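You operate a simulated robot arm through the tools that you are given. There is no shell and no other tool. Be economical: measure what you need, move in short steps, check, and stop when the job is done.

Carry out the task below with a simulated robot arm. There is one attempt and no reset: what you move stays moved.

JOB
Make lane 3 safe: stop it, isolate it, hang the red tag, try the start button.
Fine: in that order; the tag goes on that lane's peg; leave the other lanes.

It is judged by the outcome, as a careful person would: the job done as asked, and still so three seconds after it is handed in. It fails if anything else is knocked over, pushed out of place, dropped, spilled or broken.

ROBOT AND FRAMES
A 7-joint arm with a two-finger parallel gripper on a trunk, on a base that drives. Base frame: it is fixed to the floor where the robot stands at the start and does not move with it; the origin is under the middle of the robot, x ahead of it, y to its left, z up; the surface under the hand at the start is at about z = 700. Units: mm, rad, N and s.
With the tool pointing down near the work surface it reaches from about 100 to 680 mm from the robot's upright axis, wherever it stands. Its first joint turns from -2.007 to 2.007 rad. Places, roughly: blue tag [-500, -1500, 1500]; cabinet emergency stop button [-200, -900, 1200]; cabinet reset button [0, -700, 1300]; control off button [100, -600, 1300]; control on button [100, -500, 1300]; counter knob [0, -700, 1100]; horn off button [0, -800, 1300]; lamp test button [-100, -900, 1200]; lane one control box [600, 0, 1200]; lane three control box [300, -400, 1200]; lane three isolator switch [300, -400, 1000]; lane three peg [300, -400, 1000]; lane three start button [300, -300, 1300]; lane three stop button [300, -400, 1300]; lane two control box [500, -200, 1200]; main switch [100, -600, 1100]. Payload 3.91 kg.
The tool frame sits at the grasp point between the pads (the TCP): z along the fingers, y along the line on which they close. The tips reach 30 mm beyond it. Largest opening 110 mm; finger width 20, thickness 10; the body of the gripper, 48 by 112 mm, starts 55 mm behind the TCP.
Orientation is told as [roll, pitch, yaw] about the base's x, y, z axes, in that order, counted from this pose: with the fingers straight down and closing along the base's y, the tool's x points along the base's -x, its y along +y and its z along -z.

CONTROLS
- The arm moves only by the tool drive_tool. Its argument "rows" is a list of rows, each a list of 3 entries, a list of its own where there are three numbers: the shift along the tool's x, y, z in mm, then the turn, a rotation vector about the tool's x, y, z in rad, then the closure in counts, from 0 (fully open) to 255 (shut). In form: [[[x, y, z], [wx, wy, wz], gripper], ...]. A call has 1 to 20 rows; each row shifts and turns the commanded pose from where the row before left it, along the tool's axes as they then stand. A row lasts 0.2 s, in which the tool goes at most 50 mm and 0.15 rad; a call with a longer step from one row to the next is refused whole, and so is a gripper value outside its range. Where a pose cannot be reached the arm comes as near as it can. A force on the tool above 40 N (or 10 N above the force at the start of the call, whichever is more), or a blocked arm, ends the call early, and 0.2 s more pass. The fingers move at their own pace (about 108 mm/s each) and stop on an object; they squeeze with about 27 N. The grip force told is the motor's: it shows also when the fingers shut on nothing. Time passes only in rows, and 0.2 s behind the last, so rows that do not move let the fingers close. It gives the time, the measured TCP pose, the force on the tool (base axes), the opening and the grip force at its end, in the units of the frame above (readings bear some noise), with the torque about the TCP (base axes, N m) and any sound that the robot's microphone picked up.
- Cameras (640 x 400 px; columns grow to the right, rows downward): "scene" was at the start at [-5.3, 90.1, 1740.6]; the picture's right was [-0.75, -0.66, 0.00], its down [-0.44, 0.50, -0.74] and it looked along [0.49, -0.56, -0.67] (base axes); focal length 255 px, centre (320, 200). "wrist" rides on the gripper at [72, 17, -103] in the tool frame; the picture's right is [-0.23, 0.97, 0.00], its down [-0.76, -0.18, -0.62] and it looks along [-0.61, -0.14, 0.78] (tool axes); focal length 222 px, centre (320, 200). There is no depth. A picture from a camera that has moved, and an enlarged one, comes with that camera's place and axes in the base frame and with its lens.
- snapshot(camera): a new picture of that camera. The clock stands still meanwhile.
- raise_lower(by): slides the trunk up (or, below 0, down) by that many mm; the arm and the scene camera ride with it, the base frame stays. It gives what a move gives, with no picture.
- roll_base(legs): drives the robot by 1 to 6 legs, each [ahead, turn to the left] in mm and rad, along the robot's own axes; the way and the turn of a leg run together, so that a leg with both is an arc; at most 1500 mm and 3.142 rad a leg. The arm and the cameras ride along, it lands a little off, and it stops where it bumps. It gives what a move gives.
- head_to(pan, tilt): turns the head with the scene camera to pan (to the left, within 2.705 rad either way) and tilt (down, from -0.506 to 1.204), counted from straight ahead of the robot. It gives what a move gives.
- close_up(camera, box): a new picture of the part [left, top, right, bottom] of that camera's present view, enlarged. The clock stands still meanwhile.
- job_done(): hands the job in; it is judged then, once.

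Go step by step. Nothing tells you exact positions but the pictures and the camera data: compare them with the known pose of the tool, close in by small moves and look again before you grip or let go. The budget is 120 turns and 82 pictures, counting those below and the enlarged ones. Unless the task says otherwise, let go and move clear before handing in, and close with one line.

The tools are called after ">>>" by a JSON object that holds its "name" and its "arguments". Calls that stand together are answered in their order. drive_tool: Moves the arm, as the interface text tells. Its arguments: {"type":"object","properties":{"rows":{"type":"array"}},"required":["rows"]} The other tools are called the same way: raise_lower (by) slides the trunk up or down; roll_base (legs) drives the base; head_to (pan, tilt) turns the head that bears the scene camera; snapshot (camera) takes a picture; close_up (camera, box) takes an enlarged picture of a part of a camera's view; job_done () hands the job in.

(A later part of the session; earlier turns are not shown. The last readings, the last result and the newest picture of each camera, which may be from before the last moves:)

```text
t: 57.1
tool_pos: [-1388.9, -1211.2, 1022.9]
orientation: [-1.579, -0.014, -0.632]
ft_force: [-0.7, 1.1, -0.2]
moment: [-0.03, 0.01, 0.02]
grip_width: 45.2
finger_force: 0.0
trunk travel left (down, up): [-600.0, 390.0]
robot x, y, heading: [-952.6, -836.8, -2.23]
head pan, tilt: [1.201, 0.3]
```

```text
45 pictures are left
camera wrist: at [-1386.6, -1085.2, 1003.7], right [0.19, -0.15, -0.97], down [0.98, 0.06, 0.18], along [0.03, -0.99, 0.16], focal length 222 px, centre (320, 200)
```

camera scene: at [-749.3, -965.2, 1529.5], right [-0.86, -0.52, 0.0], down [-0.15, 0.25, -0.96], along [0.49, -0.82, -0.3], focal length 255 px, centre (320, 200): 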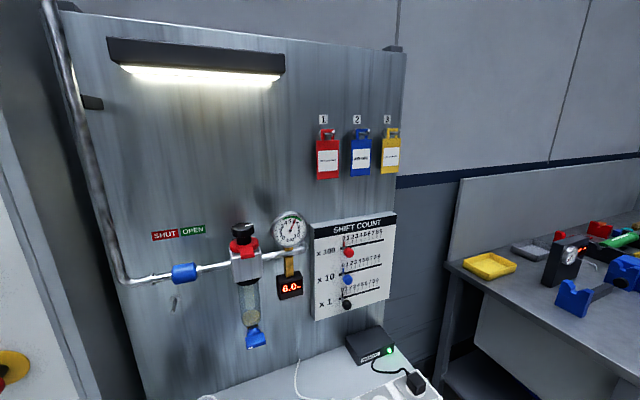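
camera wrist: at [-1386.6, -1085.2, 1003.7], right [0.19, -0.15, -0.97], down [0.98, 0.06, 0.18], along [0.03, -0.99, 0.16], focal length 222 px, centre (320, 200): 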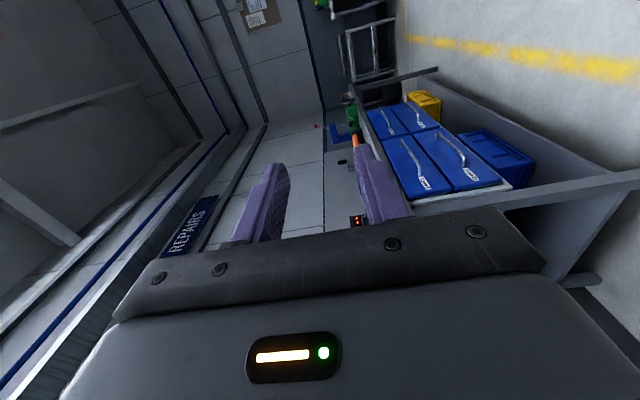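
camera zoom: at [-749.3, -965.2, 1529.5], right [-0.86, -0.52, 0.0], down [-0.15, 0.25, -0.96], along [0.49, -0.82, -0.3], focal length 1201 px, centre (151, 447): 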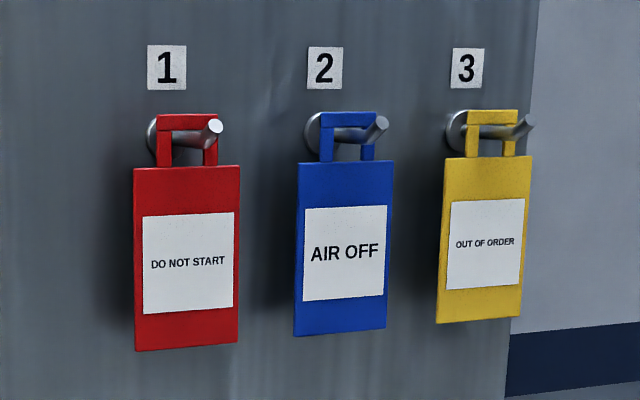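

The red "DO NOT START" tag hangs on peg 1: a plate with a rectangular ring on top. I'll raise and retract the hand, and roll the wrist another quarter turn so the camera ends up above.

>>> {"name": "drive_tool", "arguments": {"rows": [[[0, -45, -20], [0, 0, 0], 150], [[0, -45, -20], [0, 0, 0], 150], [[0, -45, -20], [0, 0, 0], 150], [[0, -45, -20], [0, 0, 0], 150], [[0, -45, -20], [0, 0, 0], 150], [[0, -45, -20], [0, 0, 0], 150], [[0, 0, 0], [0, 0, -0.14], 150], [[0, 0, 0], [0, 0, -0.14], 150], [[0, 0, 0], [0, 0, -0.14], 150], [[0, 0, 0], [0, 0, -0.14], 150], [[0, 0, 0], [0, 0, -0.14], 150], [[0, 0, 0], [0, 0, -0.14], 150], [[0, 0, 0], [0, 0, -0.14], 150], [[0, 0, 0], [0, 0, -0.14], 150], [[0, 0, 0], [0, 0, -0.14], 150], [[0, 0, 0], [0, 0, -0.14], 150], [[0, 0, 0], [0, 0, -0.14], 150], [[0, 0, 0], [0, 0, -0.03], 150]]}}

```text
t: 60.9
tool_pos: [-1319.1, -1111.2, 1291.1]
orientation: [-2.06, 1.555, -1.12]
ft_force: [-0.4, 0.5, -0.3]
moment: [-0.02, -0.04, 0.0]
grip_width: 45.4
finger_force: 0.0
trunk travel left (down, up): [-600.0, 390.0]
robot x, y, heading: [-954.0, -840.4, -2.226]
head pan, tilt: [1.201, 0.3]
```

The camera is now on top. I'll drive on 100 mm and turn to face the board.

>>> {"name": "roll_base", "arguments": {"legs": [[100, 0], [0, 1.586]]}}

>>> {"name": "head_to", "arguments": {"pan": -0.2, "tilt": 0.3}}

>>> {"name": "snapshot", "arguments": {"camera": "scene"}}

>>> {"name": "snapshot", "arguments": {"camera": "wrist"}}

```text
t: 67.6
tool_pos: [-752.0, -1289.6, 1290.5]
orientation: [-2.01, 1.553, 0.484]
ft_force: [-0.4, 0.2, -0.6]
moment: [-0.03, -0.01, -0.01]
grip_width: 45.2
finger_force: 0.0
trunk travel left (down, up): [-600.0, 390.0]
robot x, y, heading: [-1017.4, -917.7, -0.676]
head pan, tilt: [1.201, 0.3]
```

```text
t: 69.2
tool_pos: [-752.2, -1289.7, 1291.3]
orientation: [-2.008, 1.554, 0.483]
ft_force: [-0.2, 0.0, 0.3]
moment: [0.03, -0.02, -0.03]
grip_width: 45.1
finger_force: 0.0
trunk travel left (down, up): [-600.0, 390.0]
robot x, y, heading: [-1016.4, -920.7, -0.673]
head pan, tilt: [-0.201, 0.3]
```

```text
44 pictures are left
camera scene: at [-909.1, -835.3, 1529.5], right [-0.77, -0.64, 0.0], down [-0.19, 0.23, -0.96], along [0.61, -0.73, -0.3], focal length 255 px, centre (320, 200)
```

scene: 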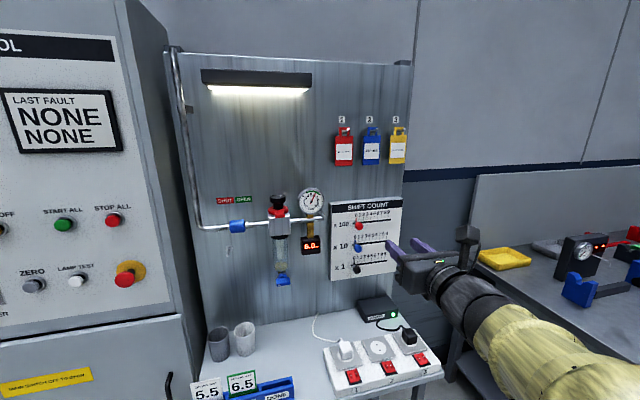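

```text
43 pictures are left
camera wrist: at [-846.1, -1241.5, 1362.8], right [-0.58, -0.77, -0.24], down [-0.38, 0.52, -0.76], along [0.72, -0.35, -0.6], focal length 222 px, centre (320, 200)
```

wrist: 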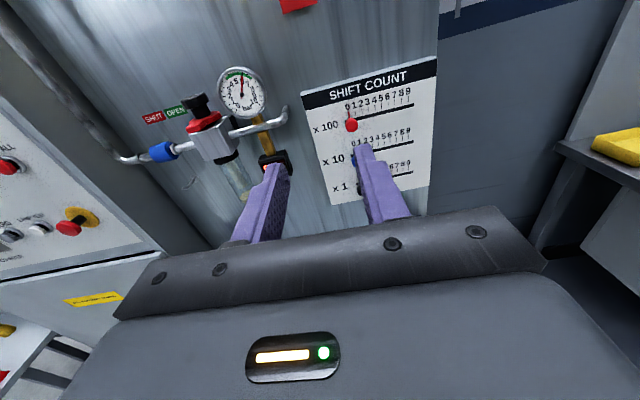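

The tag centre comes out near (-449,-1504,1440). I'll drive 150 mm closer and raise the trunk 150 mm so the hand faces the tag.

>>> {"name": "roll_base", "arguments": {"legs": [[150, 0.03]]}}

>>> {"name": "raise_lower", "arguments": {"by": 150}}

>>> {"name": "snapshot", "arguments": {"camera": "wrist"}}

>>> {"name": "close_up", "arguments": {"camera": "scene", "box": [260, 120, 500, 270]}}

```text
t: 70.6
tool_pos: [-625.7, -1374.0, 1292.2]
orientation: [-1.973, 1.553, 0.547]
ft_force: [-0.2, 0.6, 0.3]
moment: [0.01, 0.03, 0.02]
grip_width: 44.8
finger_force: 0.0
trunk travel left (down, up): [-600.0, 390.0]
robot x, y, heading: [-900.9, -1011.4, -0.651]
head pan, tilt: [-0.201, 0.3]
```

```text
t: 72.4
tool_pos: [-626.8, -1374.5, 1442.2]
orientation: [-2.003, 1.555, 0.513]
ft_force: [0.1, -0.3, -0.3]
moment: [0.0, 0.01, 0.0]
grip_width: 45.3
finger_force: 0.0
trunk travel left (down, up): [-750.0, 240.0]
robot x, y, heading: [-898.8, -1009.3, -0.651]
head pan, tilt: [-0.201, 0.3]
```

```text
42 pictures are left
camera wrist: at [-721.7, -1327.7, 1512.8], right [-0.56, -0.79, -0.24], down [-0.39, 0.51, -0.76], along [0.73, -0.34, -0.6], focal length 222 px, centre (320, 200)
```

wrist: 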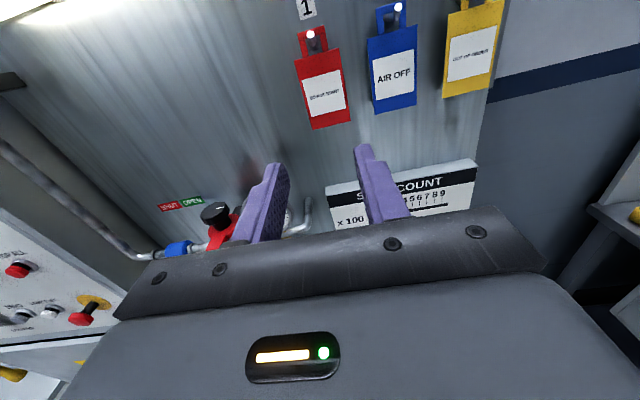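

```text
2.67 times, centred on (380, 195) of scene
camera zoom: at [-795.0, -923.2, 1679.5], right [-0.75, -0.66, 0.0], down [-0.2, 0.22, -0.96], along [0.63, -0.72, -0.3], focal length 681 px, centre (160, 213)
```

zoom: 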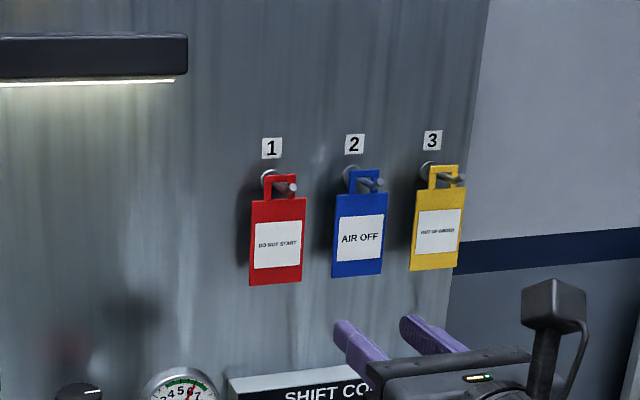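

The tag centre is about 232 mm ahead and 5 mm right of the TCP, at the same height. I'll open to 80 mm and approach 150 mm, aiming slightly above the centre.

>>> {"name": "drive_tool", "arguments": {"rows": [[[6, 5, 30], [0, 0, 0], 70], [[0, 0, 40], [0, 0, 0], 70], [[0, 0, 40], [0, 0, 0], 70], [[0, 0, 40], [0, 0, 0], 70], [[0, 0, 0], [0, 0, 0], 70]]}}

>>> {"name": "snapshot", "arguments": {"camera": "wrist"}}

>>> {"name": "close_up", "arguments": {"camera": "scene", "box": [320, 160, 440, 240]}}

```text
t: 73.6
tool_pos: [-509.9, -1463.1, 1449.8]
orientation: [-2.05, 1.553, 0.468]
ft_force: [0.3, -0.3, 0.3]
moment: [-0.01, -0.01, 0.0]
grip_width: 79.8
finger_force: 0.1
trunk travel left (down, up): [-750.0, 240.0]
robot x, y, heading: [-902.3, -1014.4, -0.646]
head pan, tilt: [-0.201, 0.3]
```

```text
40 pictures are left
camera wrist: at [-604.8, -1417.1, 1520.9], right [-0.56, -0.79, -0.24], down [-0.39, 0.51, -0.76], along [0.73, -0.34, -0.6], focal length 222 px, centre (320, 200)
```

wrist: 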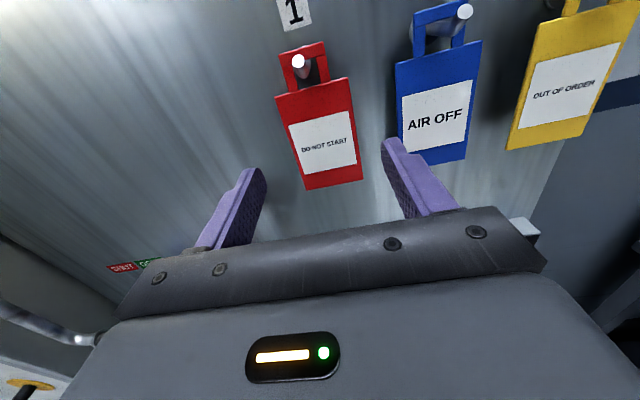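

```text
5.00 times, centred on (380, 200) of scene
camera zoom: at [-795.8, -922.6, 1679.6], right [-0.75, -0.66, 0.0], down [-0.19, 0.22, -0.96], along [0.63, -0.72, -0.29], focal length 1276 px, centre (20, 200)
```

zoom: 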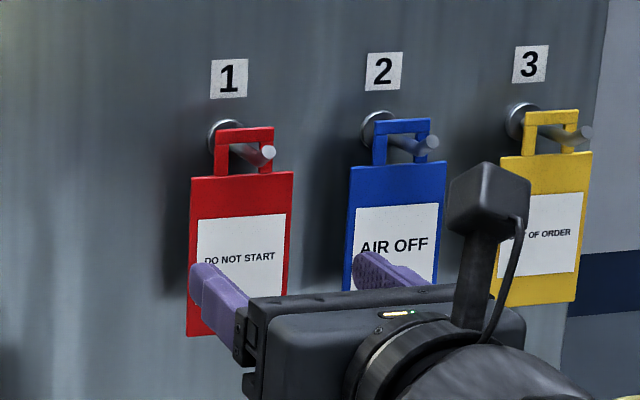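

Lateral alignment is good and the plate is about 90-100 mm ahead. I'll advance 60 mm and check again.

>>> {"name": "drive_tool", "arguments": {"rows": [[[0, 0, 30], [0, 0, 0], 70], [[0, 0, 30], [0, 0, 0], 70], [[0, 0, 0], [0, 0, 0], 70]]}}

>>> {"name": "snapshot", "arguments": {"camera": "wrist"}}

>>> {"name": "close_up", "arguments": {"camera": "scene", "box": [320, 160, 440, 240]}}

```text
t: 74.4
tool_pos: [-459.2, -1500.1, 1451.2]
orientation: [-2.037, 1.553, 0.48]
ft_force: [-0.4, 0.2, 0.3]
moment: [0.01, 0.0, 0.01]
grip_width: 79.5
finger_force: 0.0
trunk travel left (down, up): [-750.0, 240.0]
robot x, y, heading: [-900.2, -1011.6, -0.648]
head pan, tilt: [-0.201, 0.3]
```

```text
38 pictures are left
camera wrist: at [-555.0, -1453.7, 1522.0], right [-0.56, -0.79, -0.24], down [-0.39, 0.51, -0.76], along [0.73, -0.34, -0.6], focal length 222 px, centre (320, 200)
```

wrist: 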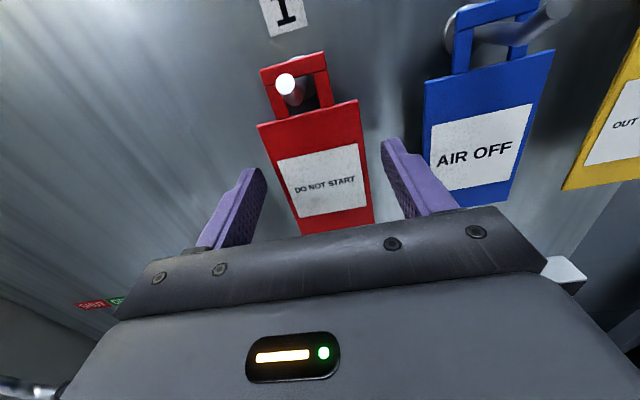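

```text
5.00 times, centred on (380, 200) of scene
camera zoom: at [-795.5, -922.9, 1679.6], right [-0.75, -0.66, 0.0], down [-0.19, 0.22, -0.96], along [0.63, -0.72, -0.3], focal length 1276 px, centre (20, 200)
```

zoom: 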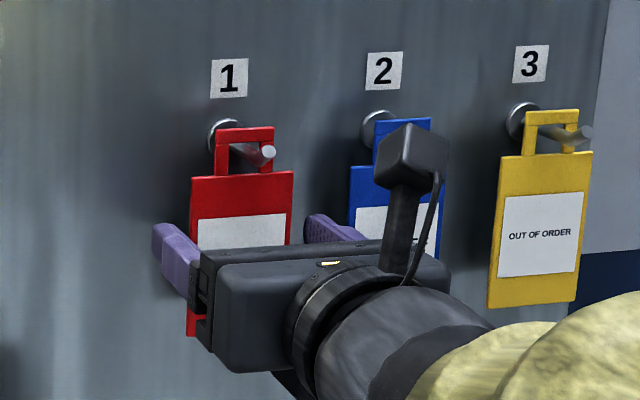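

The plate lies about 24 mm ahead of the TCP, so the tips reach just past its front. I'll go 6 mm deeper and 2 mm left, then close on the edges.

>>> {"name": "drive_tool", "arguments": {"rows": [[[0, -2, 6], [0, 0, 0], 70], [[0, 0, 0], [0, 0, 0], 110], [[0, 0, 0], [0, 0, 0], 150], [[0, 0, 0], [0, 0, 0], 255], [[0, 0, 0], [0, 0, 0], 255]]}}

>>> {"name": "snapshot", "arguments": {"camera": "wrist"}}

```text
t: 75.6
tool_pos: [-453.7, -1501.2, 1450.5]
orientation: [-1.999, 1.553, 0.52]
ft_force: [0.1, 0.3, -0.4]
moment: [-0.01, -0.04, 0.0]
grip_width: 58.7
finger_force: 26.4
trunk travel left (down, up): [-750.0, 240.0]
robot x, y, heading: [-899.2, -1012.0, -0.648]
head pan, tilt: [-0.201, 0.3]
```

```text
36 pictures are left
camera wrist: at [-548.6, -1455.7, 1521.3], right [-0.56, -0.79, -0.24], down [-0.39, 0.51, -0.76], along [0.73, -0.34, -0.6], focal length 222 px, centre (320, 200)
```

wrist: 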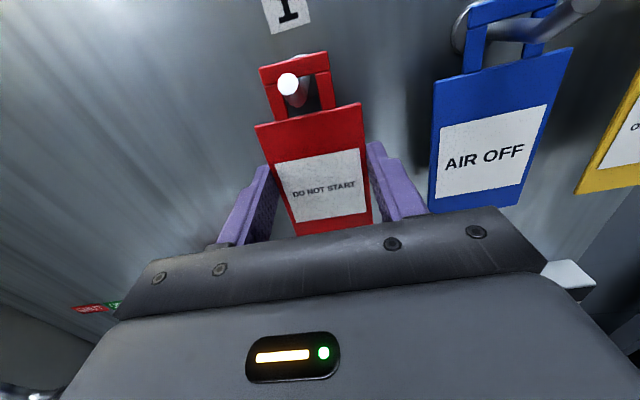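

Gripped at 58.7 mm. I'll lift 5 mm to unload the ring and check the peg inside it.

>>> {"name": "drive_tool", "arguments": {"rows": [[[5, 0, 0], [0, 0, 0], 255], [[0, 0, 0], [0, 0, 0], 255]]}}

>>> {"name": "close_up", "arguments": {"camera": "wrist", "box": [240, 30, 400, 130]}}

>>> {"name": "close_up", "arguments": {"camera": "scene", "box": [340, 170, 400, 220]}}

```text
t: 76.2
tool_pos: [-452.7, -1501.9, 1454.5]
orientation: [-1.999, 1.554, 0.52]
ft_force: [-0.3, -0.1, 0.5]
moment: [0.01, 0.0, -0.03]
grip_width: 58.8
finger_force: 27.0
trunk travel left (down, up): [-750.0, 240.0]
robot x, y, heading: [-900.1, -1008.1, -0.65]
head pan, tilt: [-0.201, 0.3]
```

```text
4.00 times, centred on (320, 80) of wrist
camera zoom: at [-547.9, -1455.7, 1526.1], right [-0.56, -0.79, -0.24], down [-0.39, 0.51, -0.76], along [0.73, -0.34, -0.6], focal length 888 px, centre (320, 680)
```

zoom: 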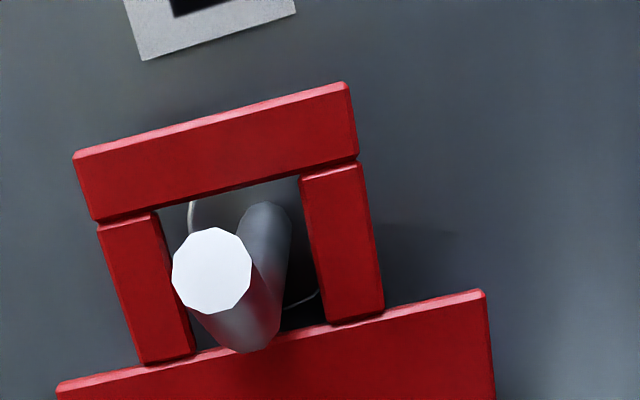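

```text
8.00 times, centred on (370, 195) of scene
camera zoom: at [-794.9, -923.4, 1679.5], right [-0.75, -0.66, 0.0], down [-0.2, 0.22, -0.96], along [0.63, -0.72, -0.3], focal length 2042 px, centre (-80, 240)
```

zoom: 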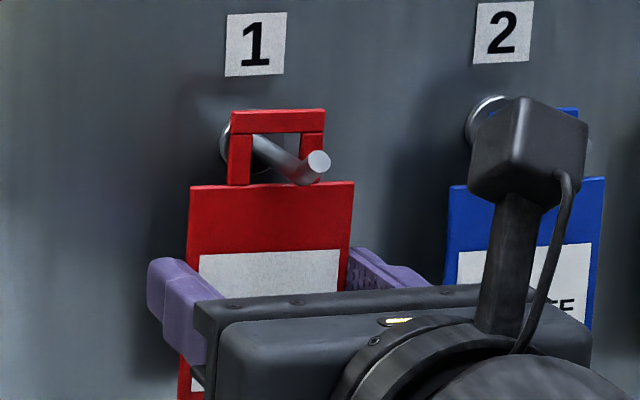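

The peg runs straight out and then its tip kinks upward by about 10 mm, so I must follow it with the ring. I'll slide back 20 mm level first and look.

>>> {"name": "drive_tool", "arguments": {"rows": [[[1, 0, -10], [0, 0, 0], 255], [[0, 0, -10], [0, 0, 0], 255], [[0, 0, 0], [0, 0, 0], 255]]}}

>>> {"name": "close_up", "arguments": {"camera": "wrist", "box": [240, 30, 400, 130]}}

>>> {"name": "close_up", "arguments": {"camera": "scene", "box": [340, 170, 400, 220]}}

```text
t: 77.0
tool_pos: [-468.8, -1491.0, 1454.7]
orientation: [-1.985, 1.554, 0.535]
ft_force: [-0.4, -1.1, -0.1]
moment: [0.0, 0.01, 0.0]
grip_width: 58.5
finger_force: 26.7
trunk travel left (down, up): [-750.0, 240.0]
robot x, y, heading: [-903.0, -1013.8, -0.65]
head pan, tilt: [-0.201, 0.3]
```

```text
4.00 times, centred on (320, 80) of wrist
camera zoom: at [-563.5, -1444.5, 1526.5], right [-0.56, -0.79, -0.24], down [-0.39, 0.51, -0.76], along [0.73, -0.34, -0.6], focal length 888 px, centre (320, 680)
```

zoom: 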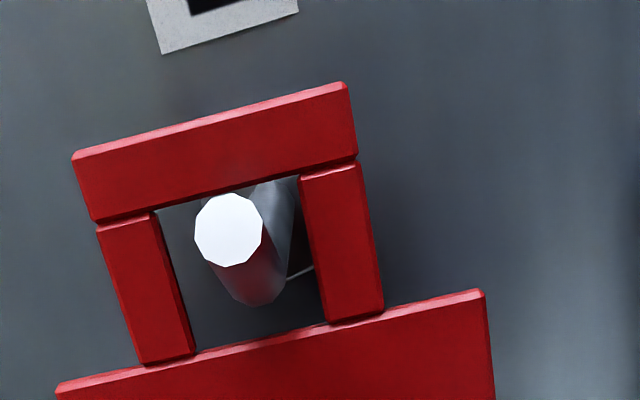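

```text
8.00 times, centred on (370, 195) of scene
camera zoom: at [-794.7, -923.5, 1679.5], right [-0.75, -0.66, 0.0], down [-0.2, 0.22, -0.96], along [0.63, -0.72, -0.3], focal length 2042 px, centre (-80, 240)
```

zoom: 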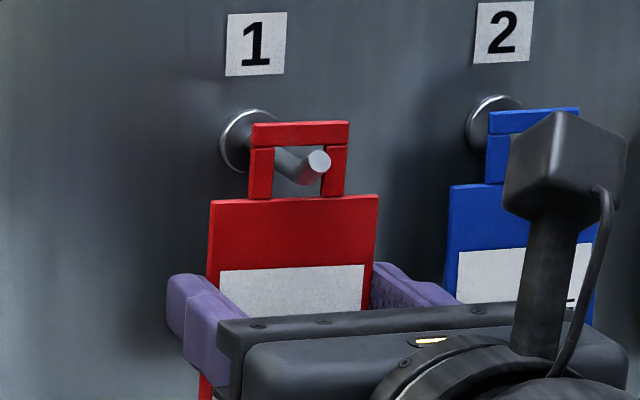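

Clear so far. I'll follow the kink, rising 3 mm for every 5 mm back.

>>> {"name": "drive_tool", "arguments": {"rows": [[[2, 0, -5], [0, 0, 0], 255], [[3, 0, -4], [0, 0, 0], 255], [[3, 0, -4], [0, 0, 0], 255], [[0, 0, 0], [0, 0, 0], 255]]}}

>>> {"name": "close_up", "arguments": {"camera": "wrist", "box": [240, 30, 400, 130]}}

>>> {"name": "close_up", "arguments": {"camera": "scene", "box": [340, 170, 400, 220]}}

```text
t: 78.0
tool_pos: [-478.8, -1483.5, 1462.7]
orientation: [-1.987, 1.554, 0.534]
ft_force: [0.1, -0.5, 0.0]
moment: [0.04, 0.0, -0.02]
grip_width: 58.8
finger_force: 27.1
trunk travel left (down, up): [-750.0, 240.0]
robot x, y, heading: [-902.5, -1009.4, -0.648]
head pan, tilt: [-0.201, 0.3]
```

```text
4.00 times, centred on (320, 80) of wrist
camera zoom: at [-574.1, -1437.7, 1534.1], right [-0.56, -0.79, -0.24], down [-0.39, 0.51, -0.76], along [0.73, -0.34, -0.6], focal length 888 px, centre (320, 680)
```

zoom: 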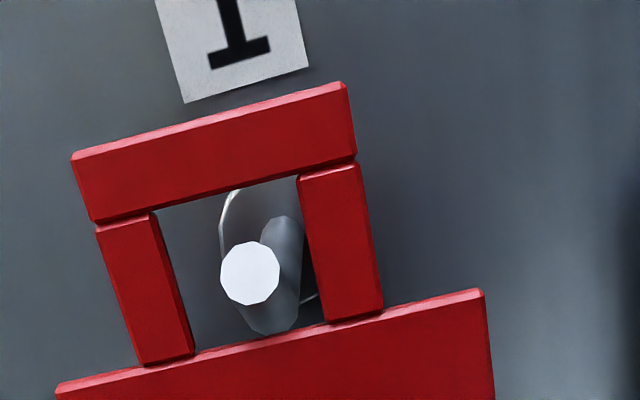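

```text
8.00 times, centred on (370, 195) of scene
camera zoom: at [-794.9, -923.4, 1679.5], right [-0.75, -0.66, 0.0], down [-0.2, 0.22, -0.96], along [0.63, -0.72, -0.3], focal length 2042 px, centre (-80, 240)
```

zoom: 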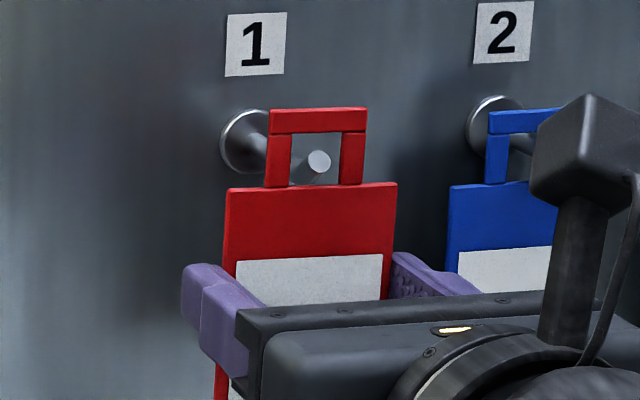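

The tip sits well inside the window. I'll continue back with a small rise.

>>> {"name": "drive_tool", "arguments": {"rows": [[[2, 0, -5], [0, 0, 0], 255], [[1, 0, -5], [0, 0, 0], 255], [[0, 0, -5], [0, 0, 0], 255], [[0, 0, 0], [0, 0, 0], 255]]}}

>>> {"name": "close_up", "arguments": {"camera": "wrist", "box": [240, 30, 400, 130]}}

>>> {"name": "close_up", "arguments": {"camera": "scene", "box": [340, 170, 400, 220]}}

```text
t: 79.0
tool_pos: [-492.2, -1475.2, 1465.1]
orientation: [-1.977, 1.553, 0.54]
ft_force: [0.4, -0.1, 0.1]
moment: [0.0, 0.01, -0.02]
grip_width: 59.0
finger_force: 27.0
trunk travel left (down, up): [-750.0, 240.0]
robot x, y, heading: [-902.3, -1010.0, -0.653]
head pan, tilt: [-0.201, 0.3]
```

```text
4.00 times, centred on (320, 80) of wrist
camera zoom: at [-587.1, -1428.9, 1536.9], right [-0.56, -0.79, -0.24], down [-0.39, 0.51, -0.76], along [0.73, -0.34, -0.6], focal length 888 px, centre (320, 680)
```

zoom: 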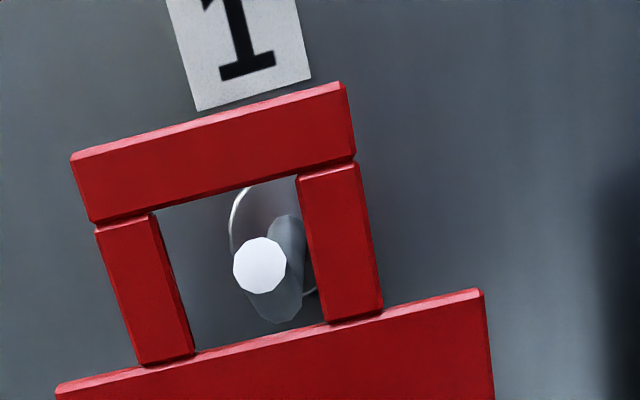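

```text
8.00 times, centred on (370, 195) of scene
camera zoom: at [-794.8, -923.4, 1679.5], right [-0.75, -0.66, 0.0], down [-0.2, 0.22, -0.96], along [0.63, -0.72, -0.3], focal length 2042 px, centre (-80, 240)
```

zoom: 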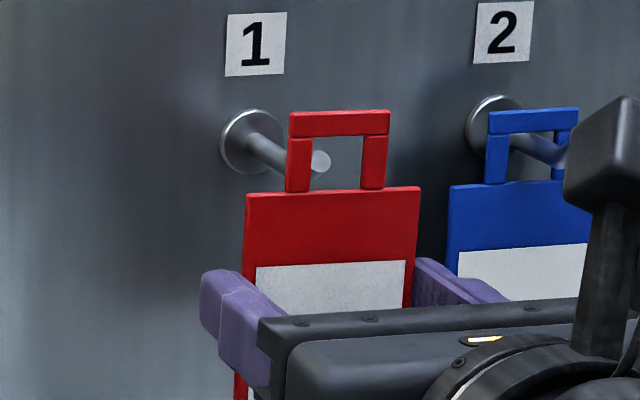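

The ring is off the peg and hangs in the grip. I'll pull straight back, then reverse the robot away from the board.

>>> {"name": "drive_tool", "arguments": {"rows": [[[0, 0, -15], [0, 0, 0], 255], [[0, 0, -25], [0, 0, 0], 255], [[0, 0, -30], [0, 0, 0], 255], [[0, 0, -30], [0, 0, 0], 255], [[0, 0, 0], [0, 0, 0], 255]]}}

>>> {"name": "roll_base", "arguments": {"legs": [[-150, 0]]}}

>>> {"name": "snapshot", "arguments": {"camera": "wrist"}}

```text
t: 80.2
tool_pos: [-572.8, -1416.5, 1463.4]
orientation: [-1.957, 1.552, 0.562]
ft_force: [0.7, 0.3, -0.7]
moment: [0.02, -0.02, -0.03]
grip_width: 58.7
finger_force: 26.6
trunk travel left (down, up): [-750.0, 240.0]
robot x, y, heading: [-900.3, -1014.2, -0.648]
head pan, tilt: [-0.201, 0.3]
```

```text
t: 81.7
tool_pos: [-693.4, -1327.1, 1463.9]
orientation: [-2.065, 1.551, 0.449]
ft_force: [0.2, 0.8, 0.1]
moment: [0.05, 0.0, 0.02]
grip_width: 58.4
finger_force: 27.1
trunk travel left (down, up): [-750.0, 240.0]
robot x, y, heading: [-1018.7, -923.7, -0.653]
head pan, tilt: [-0.201, 0.3]
```

```text
27 pictures are left
camera wrist: at [-788.7, -1280.5, 1535.7], right [-0.57, -0.79, -0.24], down [-0.39, 0.52, -0.76], along [0.73, -0.34, -0.6], focal length 222 px, centre (320, 200)
```

wrist: 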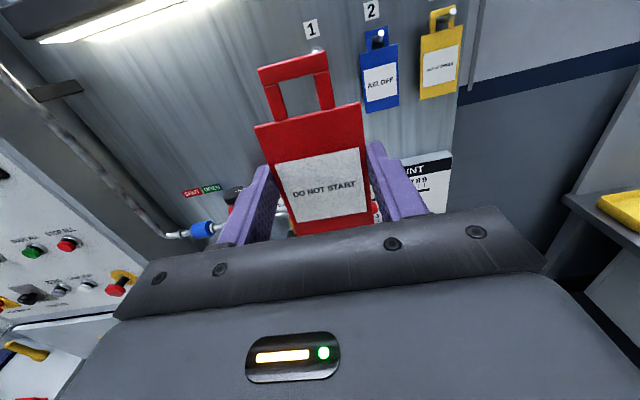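

The tag is held securely. I'll drive back to lane 3: turn right, reverse 1300 mm, turn left.

>>> {"name": "roll_base", "arguments": {"legs": [[0, -1.558], [-1300, 0]]}}

```text
t: 94.8
tool_pos: [-643.7, -209.0, 1463.9]
orientation: [-2.025, 1.554, -1.085]
ft_force: [-1.3, -0.5, -0.3]
moment: [0.03, 0.0, -0.01]
grip_width: 58.5
finger_force: 26.9
trunk travel left (down, up): [-750.0, 240.0]
robot x, y, heading: [-235.8, 110.2, -2.23]
head pan, tilt: [-0.201, 0.3]
```

I'm in place laterally. Turning to face lane 3, with the head aimed to view it.

>>> {"name": "roll_base", "arguments": {"legs": [[0, 1.6]]}}

>>> {"name": "raise_lower", "arguments": {"by": -430}}

>>> {"name": "snapshot", "arguments": {"camera": "scene"}}

>>> {"name": "snapshot", "arguments": {"camera": "wrist"}}

```text
t: 100.8
tool_pos: [94.9, -289.4, 1465.2]
orientation: [-2.015, 1.554, 0.508]
ft_force: [0.8, -0.2, -0.3]
moment: [0.01, 0.0, -0.02]
grip_width: 58.6
finger_force: 27.1
trunk travel left (down, up): [-750.0, 240.0]
robot x, y, heading: [-232.9, 117.2, -0.646]
head pan, tilt: [-0.201, 0.3]
```

```text
refused: -430 is not a number from -400 to 400
```

```text
26 pictures are left
camera scene: at [-129.9, 203.0, 1679.5], right [-0.75, -0.66, 0.0], down [-0.2, 0.22, -0.96], along [0.63, -0.71, -0.3], focal length 255 px, centre (320, 200)
```

scene: 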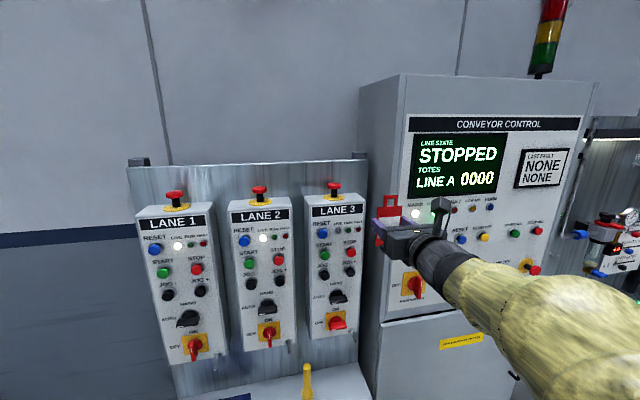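

```text
25 pictures are left
camera wrist: at [-1.1, -243.2, 1535.3], right [-0.56, -0.79, -0.24], down [-0.39, 0.51, -0.76], along [0.73, -0.33, -0.6], focal length 222 px, centre (320, 200)
```

wrist: 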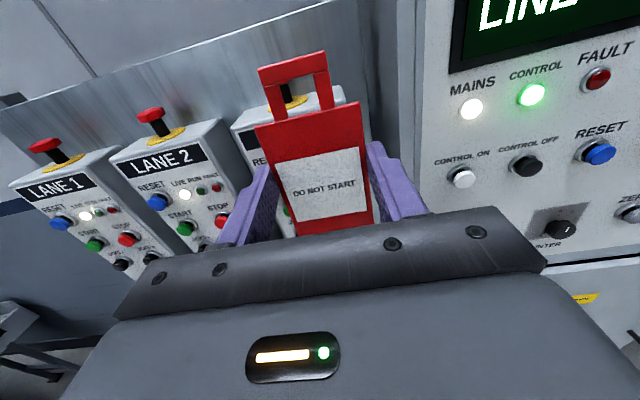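

The isolator still shows OFF and the line state is STOPPED. I'll lower the trunk in steps to bring the tag to peg height, standing off.

>>> {"name": "raise_lower", "arguments": {"by": -400}}

>>> {"name": "raise_lower", "arguments": {"by": -110}}

>>> {"name": "head_to", "arguments": {"pan": -0.25, "tilt": 0.3}}

>>> {"name": "snapshot", "arguments": {"camera": "scene"}}

>>> {"name": "snapshot", "arguments": {"camera": "wrist"}}

```text
t: 104.6
tool_pos: [94.4, -288.8, 1064.0]
orientation: [-2.015, 1.554, 0.51]
ft_force: [0.0, 0.1, -0.8]
moment: [-0.01, 0.02, 0.0]
grip_width: 58.7
finger_force: 26.9
trunk travel left (down, up): [-350.0, 640.0]
robot x, y, heading: [-234.8, 115.8, -0.645]
head pan, tilt: [-0.201, 0.3]
```

```text
t: 106.1
tool_pos: [95.4, -288.4, 954.7]
orientation: [-2.017, 1.555, 0.506]
ft_force: [-0.9, -0.9, 0.1]
moment: [0.01, -0.01, -0.04]
grip_width: 58.4
finger_force: 26.9
trunk travel left (down, up): [-240.0, 750.0]
robot x, y, heading: [-235.5, 111.5, -0.639]
head pan, tilt: [-0.201, 0.3]
```

```text
t: 106.7
tool_pos: [94.2, -288.1, 954.6]
orientation: [-2.016, 1.554, 0.506]
ft_force: [-0.5, 0.1, 0.2]
moment: [0.0, 0.0, -0.01]
grip_width: 58.8
finger_force: 27.3
trunk travel left (down, up): [-240.0, 750.0]
robot x, y, heading: [-237.1, 114.5, -0.641]
head pan, tilt: [-0.25, 0.3]
```

```text
24 pictures are left
camera scene: at [-133.4, 200.1, 1169.5], right [-0.78, -0.63, 0.0], down [-0.19, 0.23, -0.96], along [0.6, -0.74, -0.3], focal length 255 px, centre (320, 200)
```

scene: 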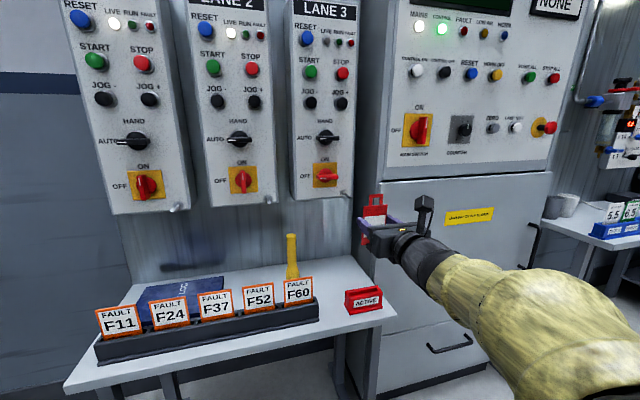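

```text
23 pictures are left
camera wrist: at [-1.1, -243.2, 1025.3], right [-0.56, -0.79, -0.24], down [-0.39, 0.51, -0.76], along [0.73, -0.33, -0.6], focal length 222 px, centre (320, 200)
```

wrist: 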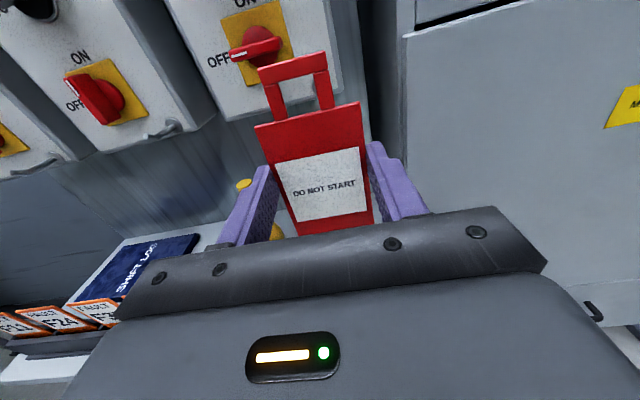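

I'll zoom on the lane 3 peg and tag in the scene view.

>>> {"name": "close_up", "arguments": {"camera": "scene", "box": [310, 165, 406, 255]}}

```text
4.44 times, centred on (358, 210) of scene
camera zoom: at [-133.4, 200.1, 1169.5], right [-0.78, -0.63, 0.0], down [-0.19, 0.23, -0.96], along [0.6, -0.74, -0.3], focal length 1134 px, centre (151, 156)
```

zoom: 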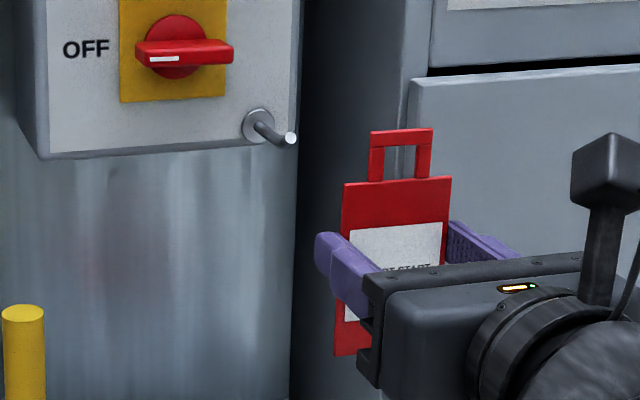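

The peg's flange is at lateral -172, z 959, and its tip at z 967, about 140 mm beyond the tag. I'll square the yaw, drop 28 mm and advance to just short of the tip.

>>> {"name": "drive_tool", "arguments": {"rows": [[[-14, -1.3, 20], [-0.025, 0, 0], 255], [[-14, 0, 30], [0, 0, 0], 255], [[0, 0, 30], [0, 0, 0], 255], [[0, 0, 25], [0, 0, 0], 255], [[0, 0, 15], [0, 0, 0], 255], [[0, 0, 0], [0, 0, 0], 255]]}}

>>> {"name": "close_up", "arguments": {"camera": "scene", "box": [310, 165, 390, 225]}}

>>> {"name": "close_up", "arguments": {"camera": "wrist", "box": [220, 10, 420, 135]}}

```text
t: 108.1
tool_pos: [194.5, -358.0, 926.3]
orientation: [-1.985, 1.554, 0.512]
ft_force: [0.1, 0.5, -0.3]
moment: [-0.01, 0.01, 0.0]
grip_width: 58.8
finger_force: 27.2
trunk travel left (down, up): [-240.0, 750.0]
robot x, y, heading: [-237.2, 113.9, -0.643]
head pan, tilt: [-0.25, 0.3]
```

```text
6.67 times, centred on (350, 195) of scene
camera zoom: at [-133.4, 200.0, 1169.5], right [-0.78, -0.63, 0.0], down [-0.19, 0.23, -0.96], along [0.6, -0.74, -0.3], focal length 1702 px, centre (120, 233)
```

zoom: 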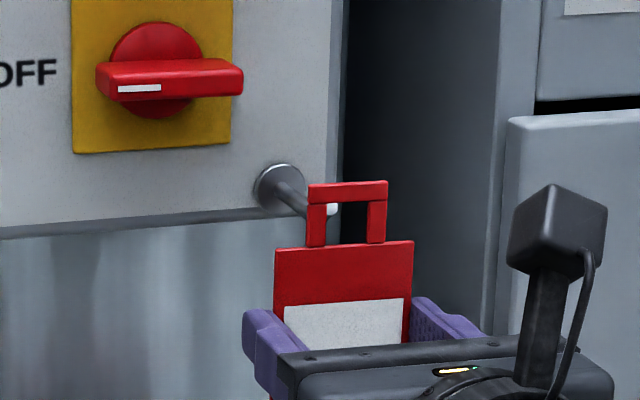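

```text
3.20 times, centred on (320, 72) of wrist
camera zoom: at [99.5, -311.3, 996.8], right [-0.58, -0.78, -0.24], down [-0.38, 0.52, -0.76], along [0.72, -0.35, -0.6], focal length 711 px, centre (320, 608)
```

zoom: 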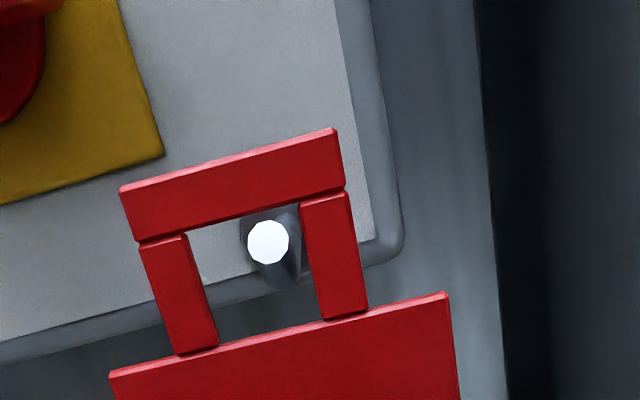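

The peg tip shows through the window, nearly centred. I'll raise 2 mm and advance 18 mm so the ring passes over the tip.

>>> {"name": "drive_tool", "arguments": {"rows": [[[2, 1, 6], [0, 0, 0], 255], [[0, 0, 6], [0, 0, 0], 255], [[0, 0, 6], [0, 0, 0], 255], [[0, 0, 0], [0, 0, 0], 255]]}}

>>> {"name": "close_up", "arguments": {"camera": "wrist", "box": [220, 10, 420, 135]}}

```text
t: 109.1
tool_pos: [206.4, -371.4, 930.4]
orientation: [-2.012, 1.554, 0.489]
ft_force: [-0.1, 0.6, -0.7]
moment: [-0.01, -0.01, 0.01]
grip_width: 58.5
finger_force: 27.1
trunk travel left (down, up): [-240.0, 750.0]
robot x, y, heading: [-233.4, 116.5, -0.647]
head pan, tilt: [-0.25, 0.3]
```

```text
3.20 times, centred on (320, 72) of wrist
camera zoom: at [111.8, -322.4, 1001.0], right [-0.58, -0.78, -0.24], down [-0.38, 0.52, -0.76], along [0.72, -0.35, -0.6], focal length 711 px, centre (320, 608)
```

zoom: 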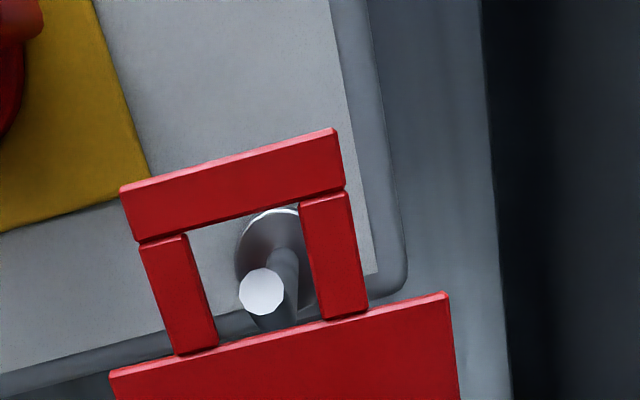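

The tip is in the window, slightly low. I'll move inward while lowering along the kink.

>>> {"name": "drive_tool", "arguments": {"rows": [[[-2, 0, 4], [0, 0, 0], 255], [[-3, 0, 5], [0, 0, 0], 255], [[-2, 0, 4], [0, 0, 0], 255], [[0, 0, 0], [0, 0, 0], 255]]}}

>>> {"name": "close_up", "arguments": {"camera": "wrist", "box": [220, 10, 420, 135]}}

>>> {"name": "close_up", "arguments": {"camera": "scene", "box": [310, 165, 390, 225]}}

```text
t: 110.1
tool_pos: [216.7, -377.9, 920.6]
orientation: [-1.991, 1.554, 0.508]
ft_force: [-0.4, 0.3, 1.0]
moment: [-0.01, 0.01, -0.02]
grip_width: 58.5
finger_force: 26.9
trunk travel left (down, up): [-240.0, 750.0]
robot x, y, heading: [-233.1, 114.8, -0.642]
head pan, tilt: [-0.25, 0.3]
```

```text
3.20 times, centred on (320, 72) of wrist
camera zoom: at [121.9, -330.2, 992.9], right [-0.58, -0.78, -0.24], down [-0.38, 0.52, -0.76], along [0.72, -0.35, -0.6], focal length 711 px, centre (320, 608)
```

zoom: 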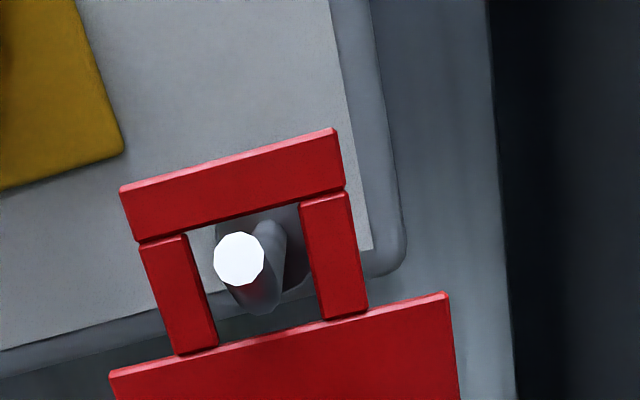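

```text
6.67 times, centred on (350, 195) of scene
camera zoom: at [-133.4, 200.0, 1169.5], right [-0.78, -0.63, 0.0], down [-0.19, 0.23, -0.96], along [0.6, -0.74, -0.3], focal length 1702 px, centre (120, 233)
```

zoom: 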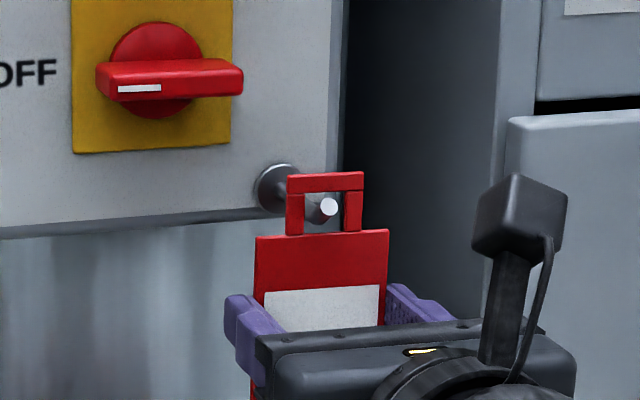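

The ring is now over the tip. I'll continue in 25 mm onto the straight shaft.

>>> {"name": "drive_tool", "arguments": {"rows": [[[-2, 0, 5], [0, 0, 0], 255], [[-1, 0, 5], [0, 0, 0], 255], [[0, 0, 8], [0, 0, 0], 255], [[0, 0, 7], [0, 0, 0], 255], [[0, 0, 0], [0, 0, 0], 255]]}}

>>> {"name": "close_up", "arguments": {"camera": "wrist", "box": [220, 10, 420, 135]}}

>>> {"name": "close_up", "arguments": {"camera": "scene", "box": [310, 165, 390, 225]}}

```text
t: 111.3
tool_pos: [236.0, -394.2, 919.1]
orientation: [-1.984, 1.552, 0.515]
ft_force: [-0.4, -1.3, -0.1]
moment: [-0.01, -0.03, 0.0]
grip_width: 58.5
finger_force: 26.8
trunk travel left (down, up): [-240.0, 750.0]
robot x, y, heading: [-235.6, 115.7, -0.639]
head pan, tilt: [-0.25, 0.3]
```

```text
3.20 times, centred on (320, 72) of wrist
camera zoom: at [141.7, -346.5, 990.1], right [-0.58, -0.78, -0.24], down [-0.38, 0.52, -0.76], along [0.72, -0.35, -0.6], focal length 711 px, centre (320, 608)
```

zoom: 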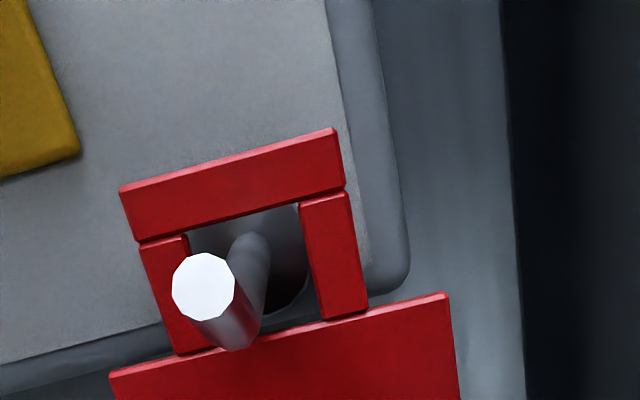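

```text
6.67 times, centred on (350, 195) of scene
camera zoom: at [-133.4, 200.0, 1169.5], right [-0.78, -0.63, 0.0], down [-0.19, 0.23, -0.96], along [0.6, -0.74, -0.3], focal length 1702 px, centre (120, 233)
```

zoom: 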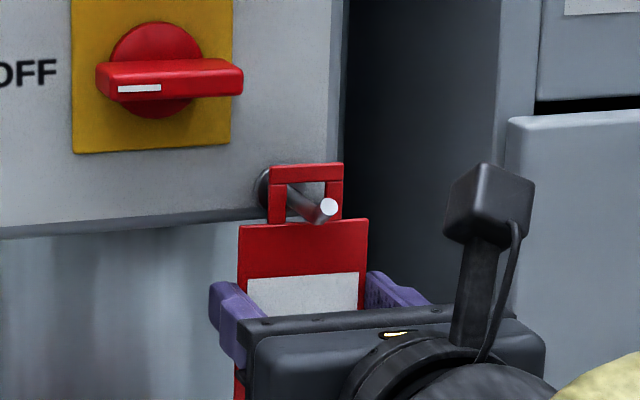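

The ring is well onto the straight part of the peg. I'll lower it until the top bar rests on the peg.

>>> {"name": "drive_tool", "arguments": {"rows": [[[-2, 0, 0], [0, 0, 0], 255], [[-2, 0, 0], [0, 0, 0], 255], [[-1, 0, 0], [0, 0, 0], 255], [[0, 0, 0], [0, 0, 0], 255]]}}

>>> {"name": "close_up", "arguments": {"camera": "wrist", "box": [220, 10, 420, 135]}}

```text
t: 112.3
tool_pos: [237.6, -392.8, 913.9]
orientation: [-1.982, 1.553, 0.519]
ft_force: [-0.2, -0.9, 0.0]
moment: [0.02, -0.01, 0.03]
grip_width: 58.8
finger_force: 26.8
trunk travel left (down, up): [-240.0, 750.0]
robot x, y, heading: [-236.6, 118.4, -0.647]
head pan, tilt: [-0.25, 0.3]
```

```text
3.20 times, centred on (320, 72) of wrist
camera zoom: at [143.1, -345.7, 985.4], right [-0.58, -0.78, -0.24], down [-0.38, 0.52, -0.76], along [0.72, -0.35, -0.6], focal length 711 px, centre (320, 608)
```

zoom: 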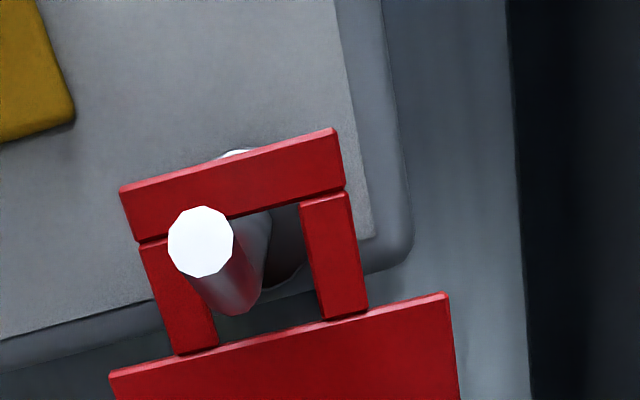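

It's close to resting. I'll lower another 2 mm while watching the vertical force.

>>> {"name": "drive_tool", "arguments": {"rows": [[[-1, 0, 0], [0, 0, 0], 255], [[0, 0, 0], [0, 0, 0], 255]]}}

>>> {"name": "drive_tool", "arguments": {"rows": [[[-1, 0, 0], [0, 0, 0], 255], [[0, 0, 0], [0, 0, 0], 255]]}}

```text
t: 112.9
tool_pos: [236.8, -393.9, 914.1]
orientation: [-1.997, 1.554, 0.503]
ft_force: [0.0, -0.2, -0.2]
moment: [-0.03, -0.01, -0.03]
grip_width: 58.8
finger_force: 27.0
trunk travel left (down, up): [-240.0, 750.0]
robot x, y, heading: [-235.2, 117.4, -0.643]
head pan, tilt: [-0.25, 0.3]
```

```text
t: 113.5
tool_pos: [237.9, -392.9, 912.7]
orientation: [-2.133, 1.554, 0.367]
ft_force: [1.3, -0.5, 7.3]
moment: [-0.04, -0.04, 0.02]
grip_width: 58.6
finger_force: 26.7
trunk travel left (down, up): [-240.0, 750.0]
robot x, y, heading: [-234.0, 112.7, -0.641]
head pan, tilt: [-0.25, 0.3]
```

7 N upward means the ring rests on the peg. I'll open the fingers and check.

>>> {"name": "drive_tool", "arguments": {"rows": [[[0, 0, 0], [0, 0, 0], 110], [[0, 0, 0], [0, 0, 0], 70], [[0, 0, 0], [0, 0, 0], 70], [[0, 0, 0], [0, 0, 0], 70]]}}

>>> {"name": "snapshot", "arguments": {"camera": "wrist"}}

```text
t: 114.5
tool_pos: [236.1, -392.8, 913.3]
orientation: [-1.988, 1.553, 0.51]
ft_force: [0.2, 0.1, -1.0]
moment: [0.01, 0.02, 0.01]
grip_width: 79.7
finger_force: 0.1
trunk travel left (down, up): [-240.0, 750.0]
robot x, y, heading: [-231.1, 114.2, -0.645]
head pan, tilt: [-0.25, 0.3]
```

```text
13 pictures are left
camera wrist: at [143.1, -345.7, 983.4], right [-0.58, -0.78, -0.24], down [-0.38, 0.52, -0.76], along [0.72, -0.35, -0.6], focal length 222 px, centre (320, 200)
```

wrist: 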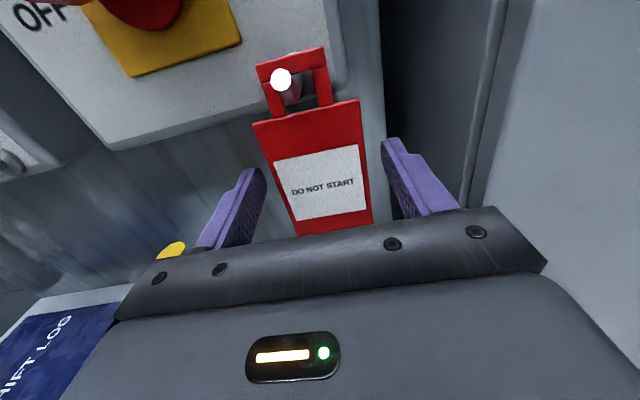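

The tag hangs freely on lane 3's peg. I'll back straight out, raise the trunk and move left opposite START with the fingers shut.

>>> {"name": "drive_tool", "arguments": {"rows": [[[0, 0, -25], [0, 0, 0], 70], [[0, 0, -30], [0, 0, 0], 70], [[0, 0, -30], [0, 0, 0], 70], [[0, 0, -30], [0, 0, 0], 70], [[0, 0, 0], [0, 0, 0], 255]]}}

>>> {"name": "raise_lower", "arguments": {"by": 373}}

>>> {"name": "drive_tool", "arguments": {"rows": [[[0, -34, 0], [0, 0, 0], 255], [[0, -34, 0], [0, 0, 0], 255], [[0, -34, 0], [0, 0, 0], 255], [[0, 0, 0], [0, 0, 0], 255]]}}

>>> {"name": "snapshot", "arguments": {"camera": "wrist"}}

>>> {"name": "snapshot", "arguments": {"camera": "scene"}}

```text
t: 115.7
tool_pos: [143.4, -324.8, 913.1]
orientation: [-1.999, 1.553, 0.503]
ft_force: [0.4, 0.4, 1.2]
moment: [-0.04, -0.01, -0.02]
grip_width: 0.0
finger_force: 4.5
trunk travel left (down, up): [-240.0, 750.0]
robot x, y, heading: [-235.6, 115.1, -0.642]
head pan, tilt: [-0.25, 0.3]
```

```text
t: 119.3
tool_pos: [145.3, -325.4, 1285.4]
orientation: [-1.989, 1.553, 0.51]
ft_force: [0.6, -0.6, 0.2]
moment: [0.0, -0.02, -0.04]
grip_width: 0.1
finger_force: 27.0
trunk travel left (down, up): [-613.0, 377.0]
robot x, y, heading: [-237.8, 113.5, -0.649]
head pan, tilt: [-0.25, 0.3]
```

```text
t: 120.3
tool_pos: [207.2, -243.0, 1289.8]
orientation: [-1.972, 1.553, 0.527]
ft_force: [-1.0, 0.2, 0.9]
moment: [0.03, -0.01, -0.01]
grip_width: 0.2
finger_force: 27.4
trunk travel left (down, up): [-613.0, 377.0]
robot x, y, heading: [-235.9, 114.7, -0.648]
head pan, tilt: [-0.25, 0.3]
```

```text
12 pictures are left
camera wrist: at [112.6, -195.1, 1360.2], right [-0.58, -0.78, -0.24], down [-0.38, 0.52, -0.76], along [0.72, -0.35, -0.6], focal length 222 px, centre (320, 200)
```

wrist: 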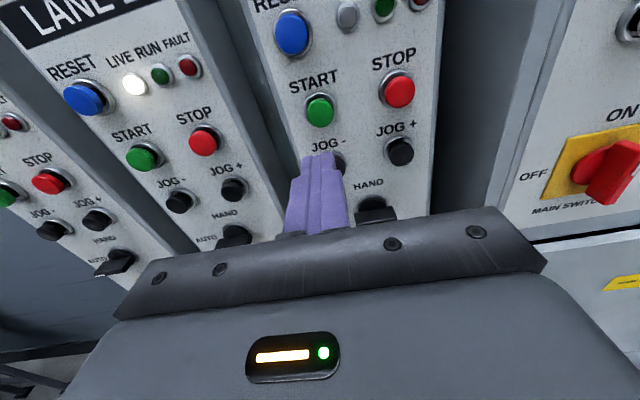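

```text
11 pictures are left
camera scene: at [-133.4, 200.2, 1542.5], right [-0.78, -0.63, 0.0], down [-0.19, 0.23, -0.96], along [0.6, -0.74, -0.3], focal length 255 px, centre (320, 200)
```

scene: 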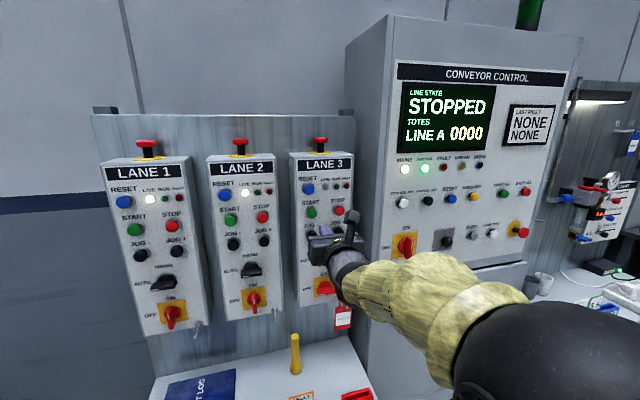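

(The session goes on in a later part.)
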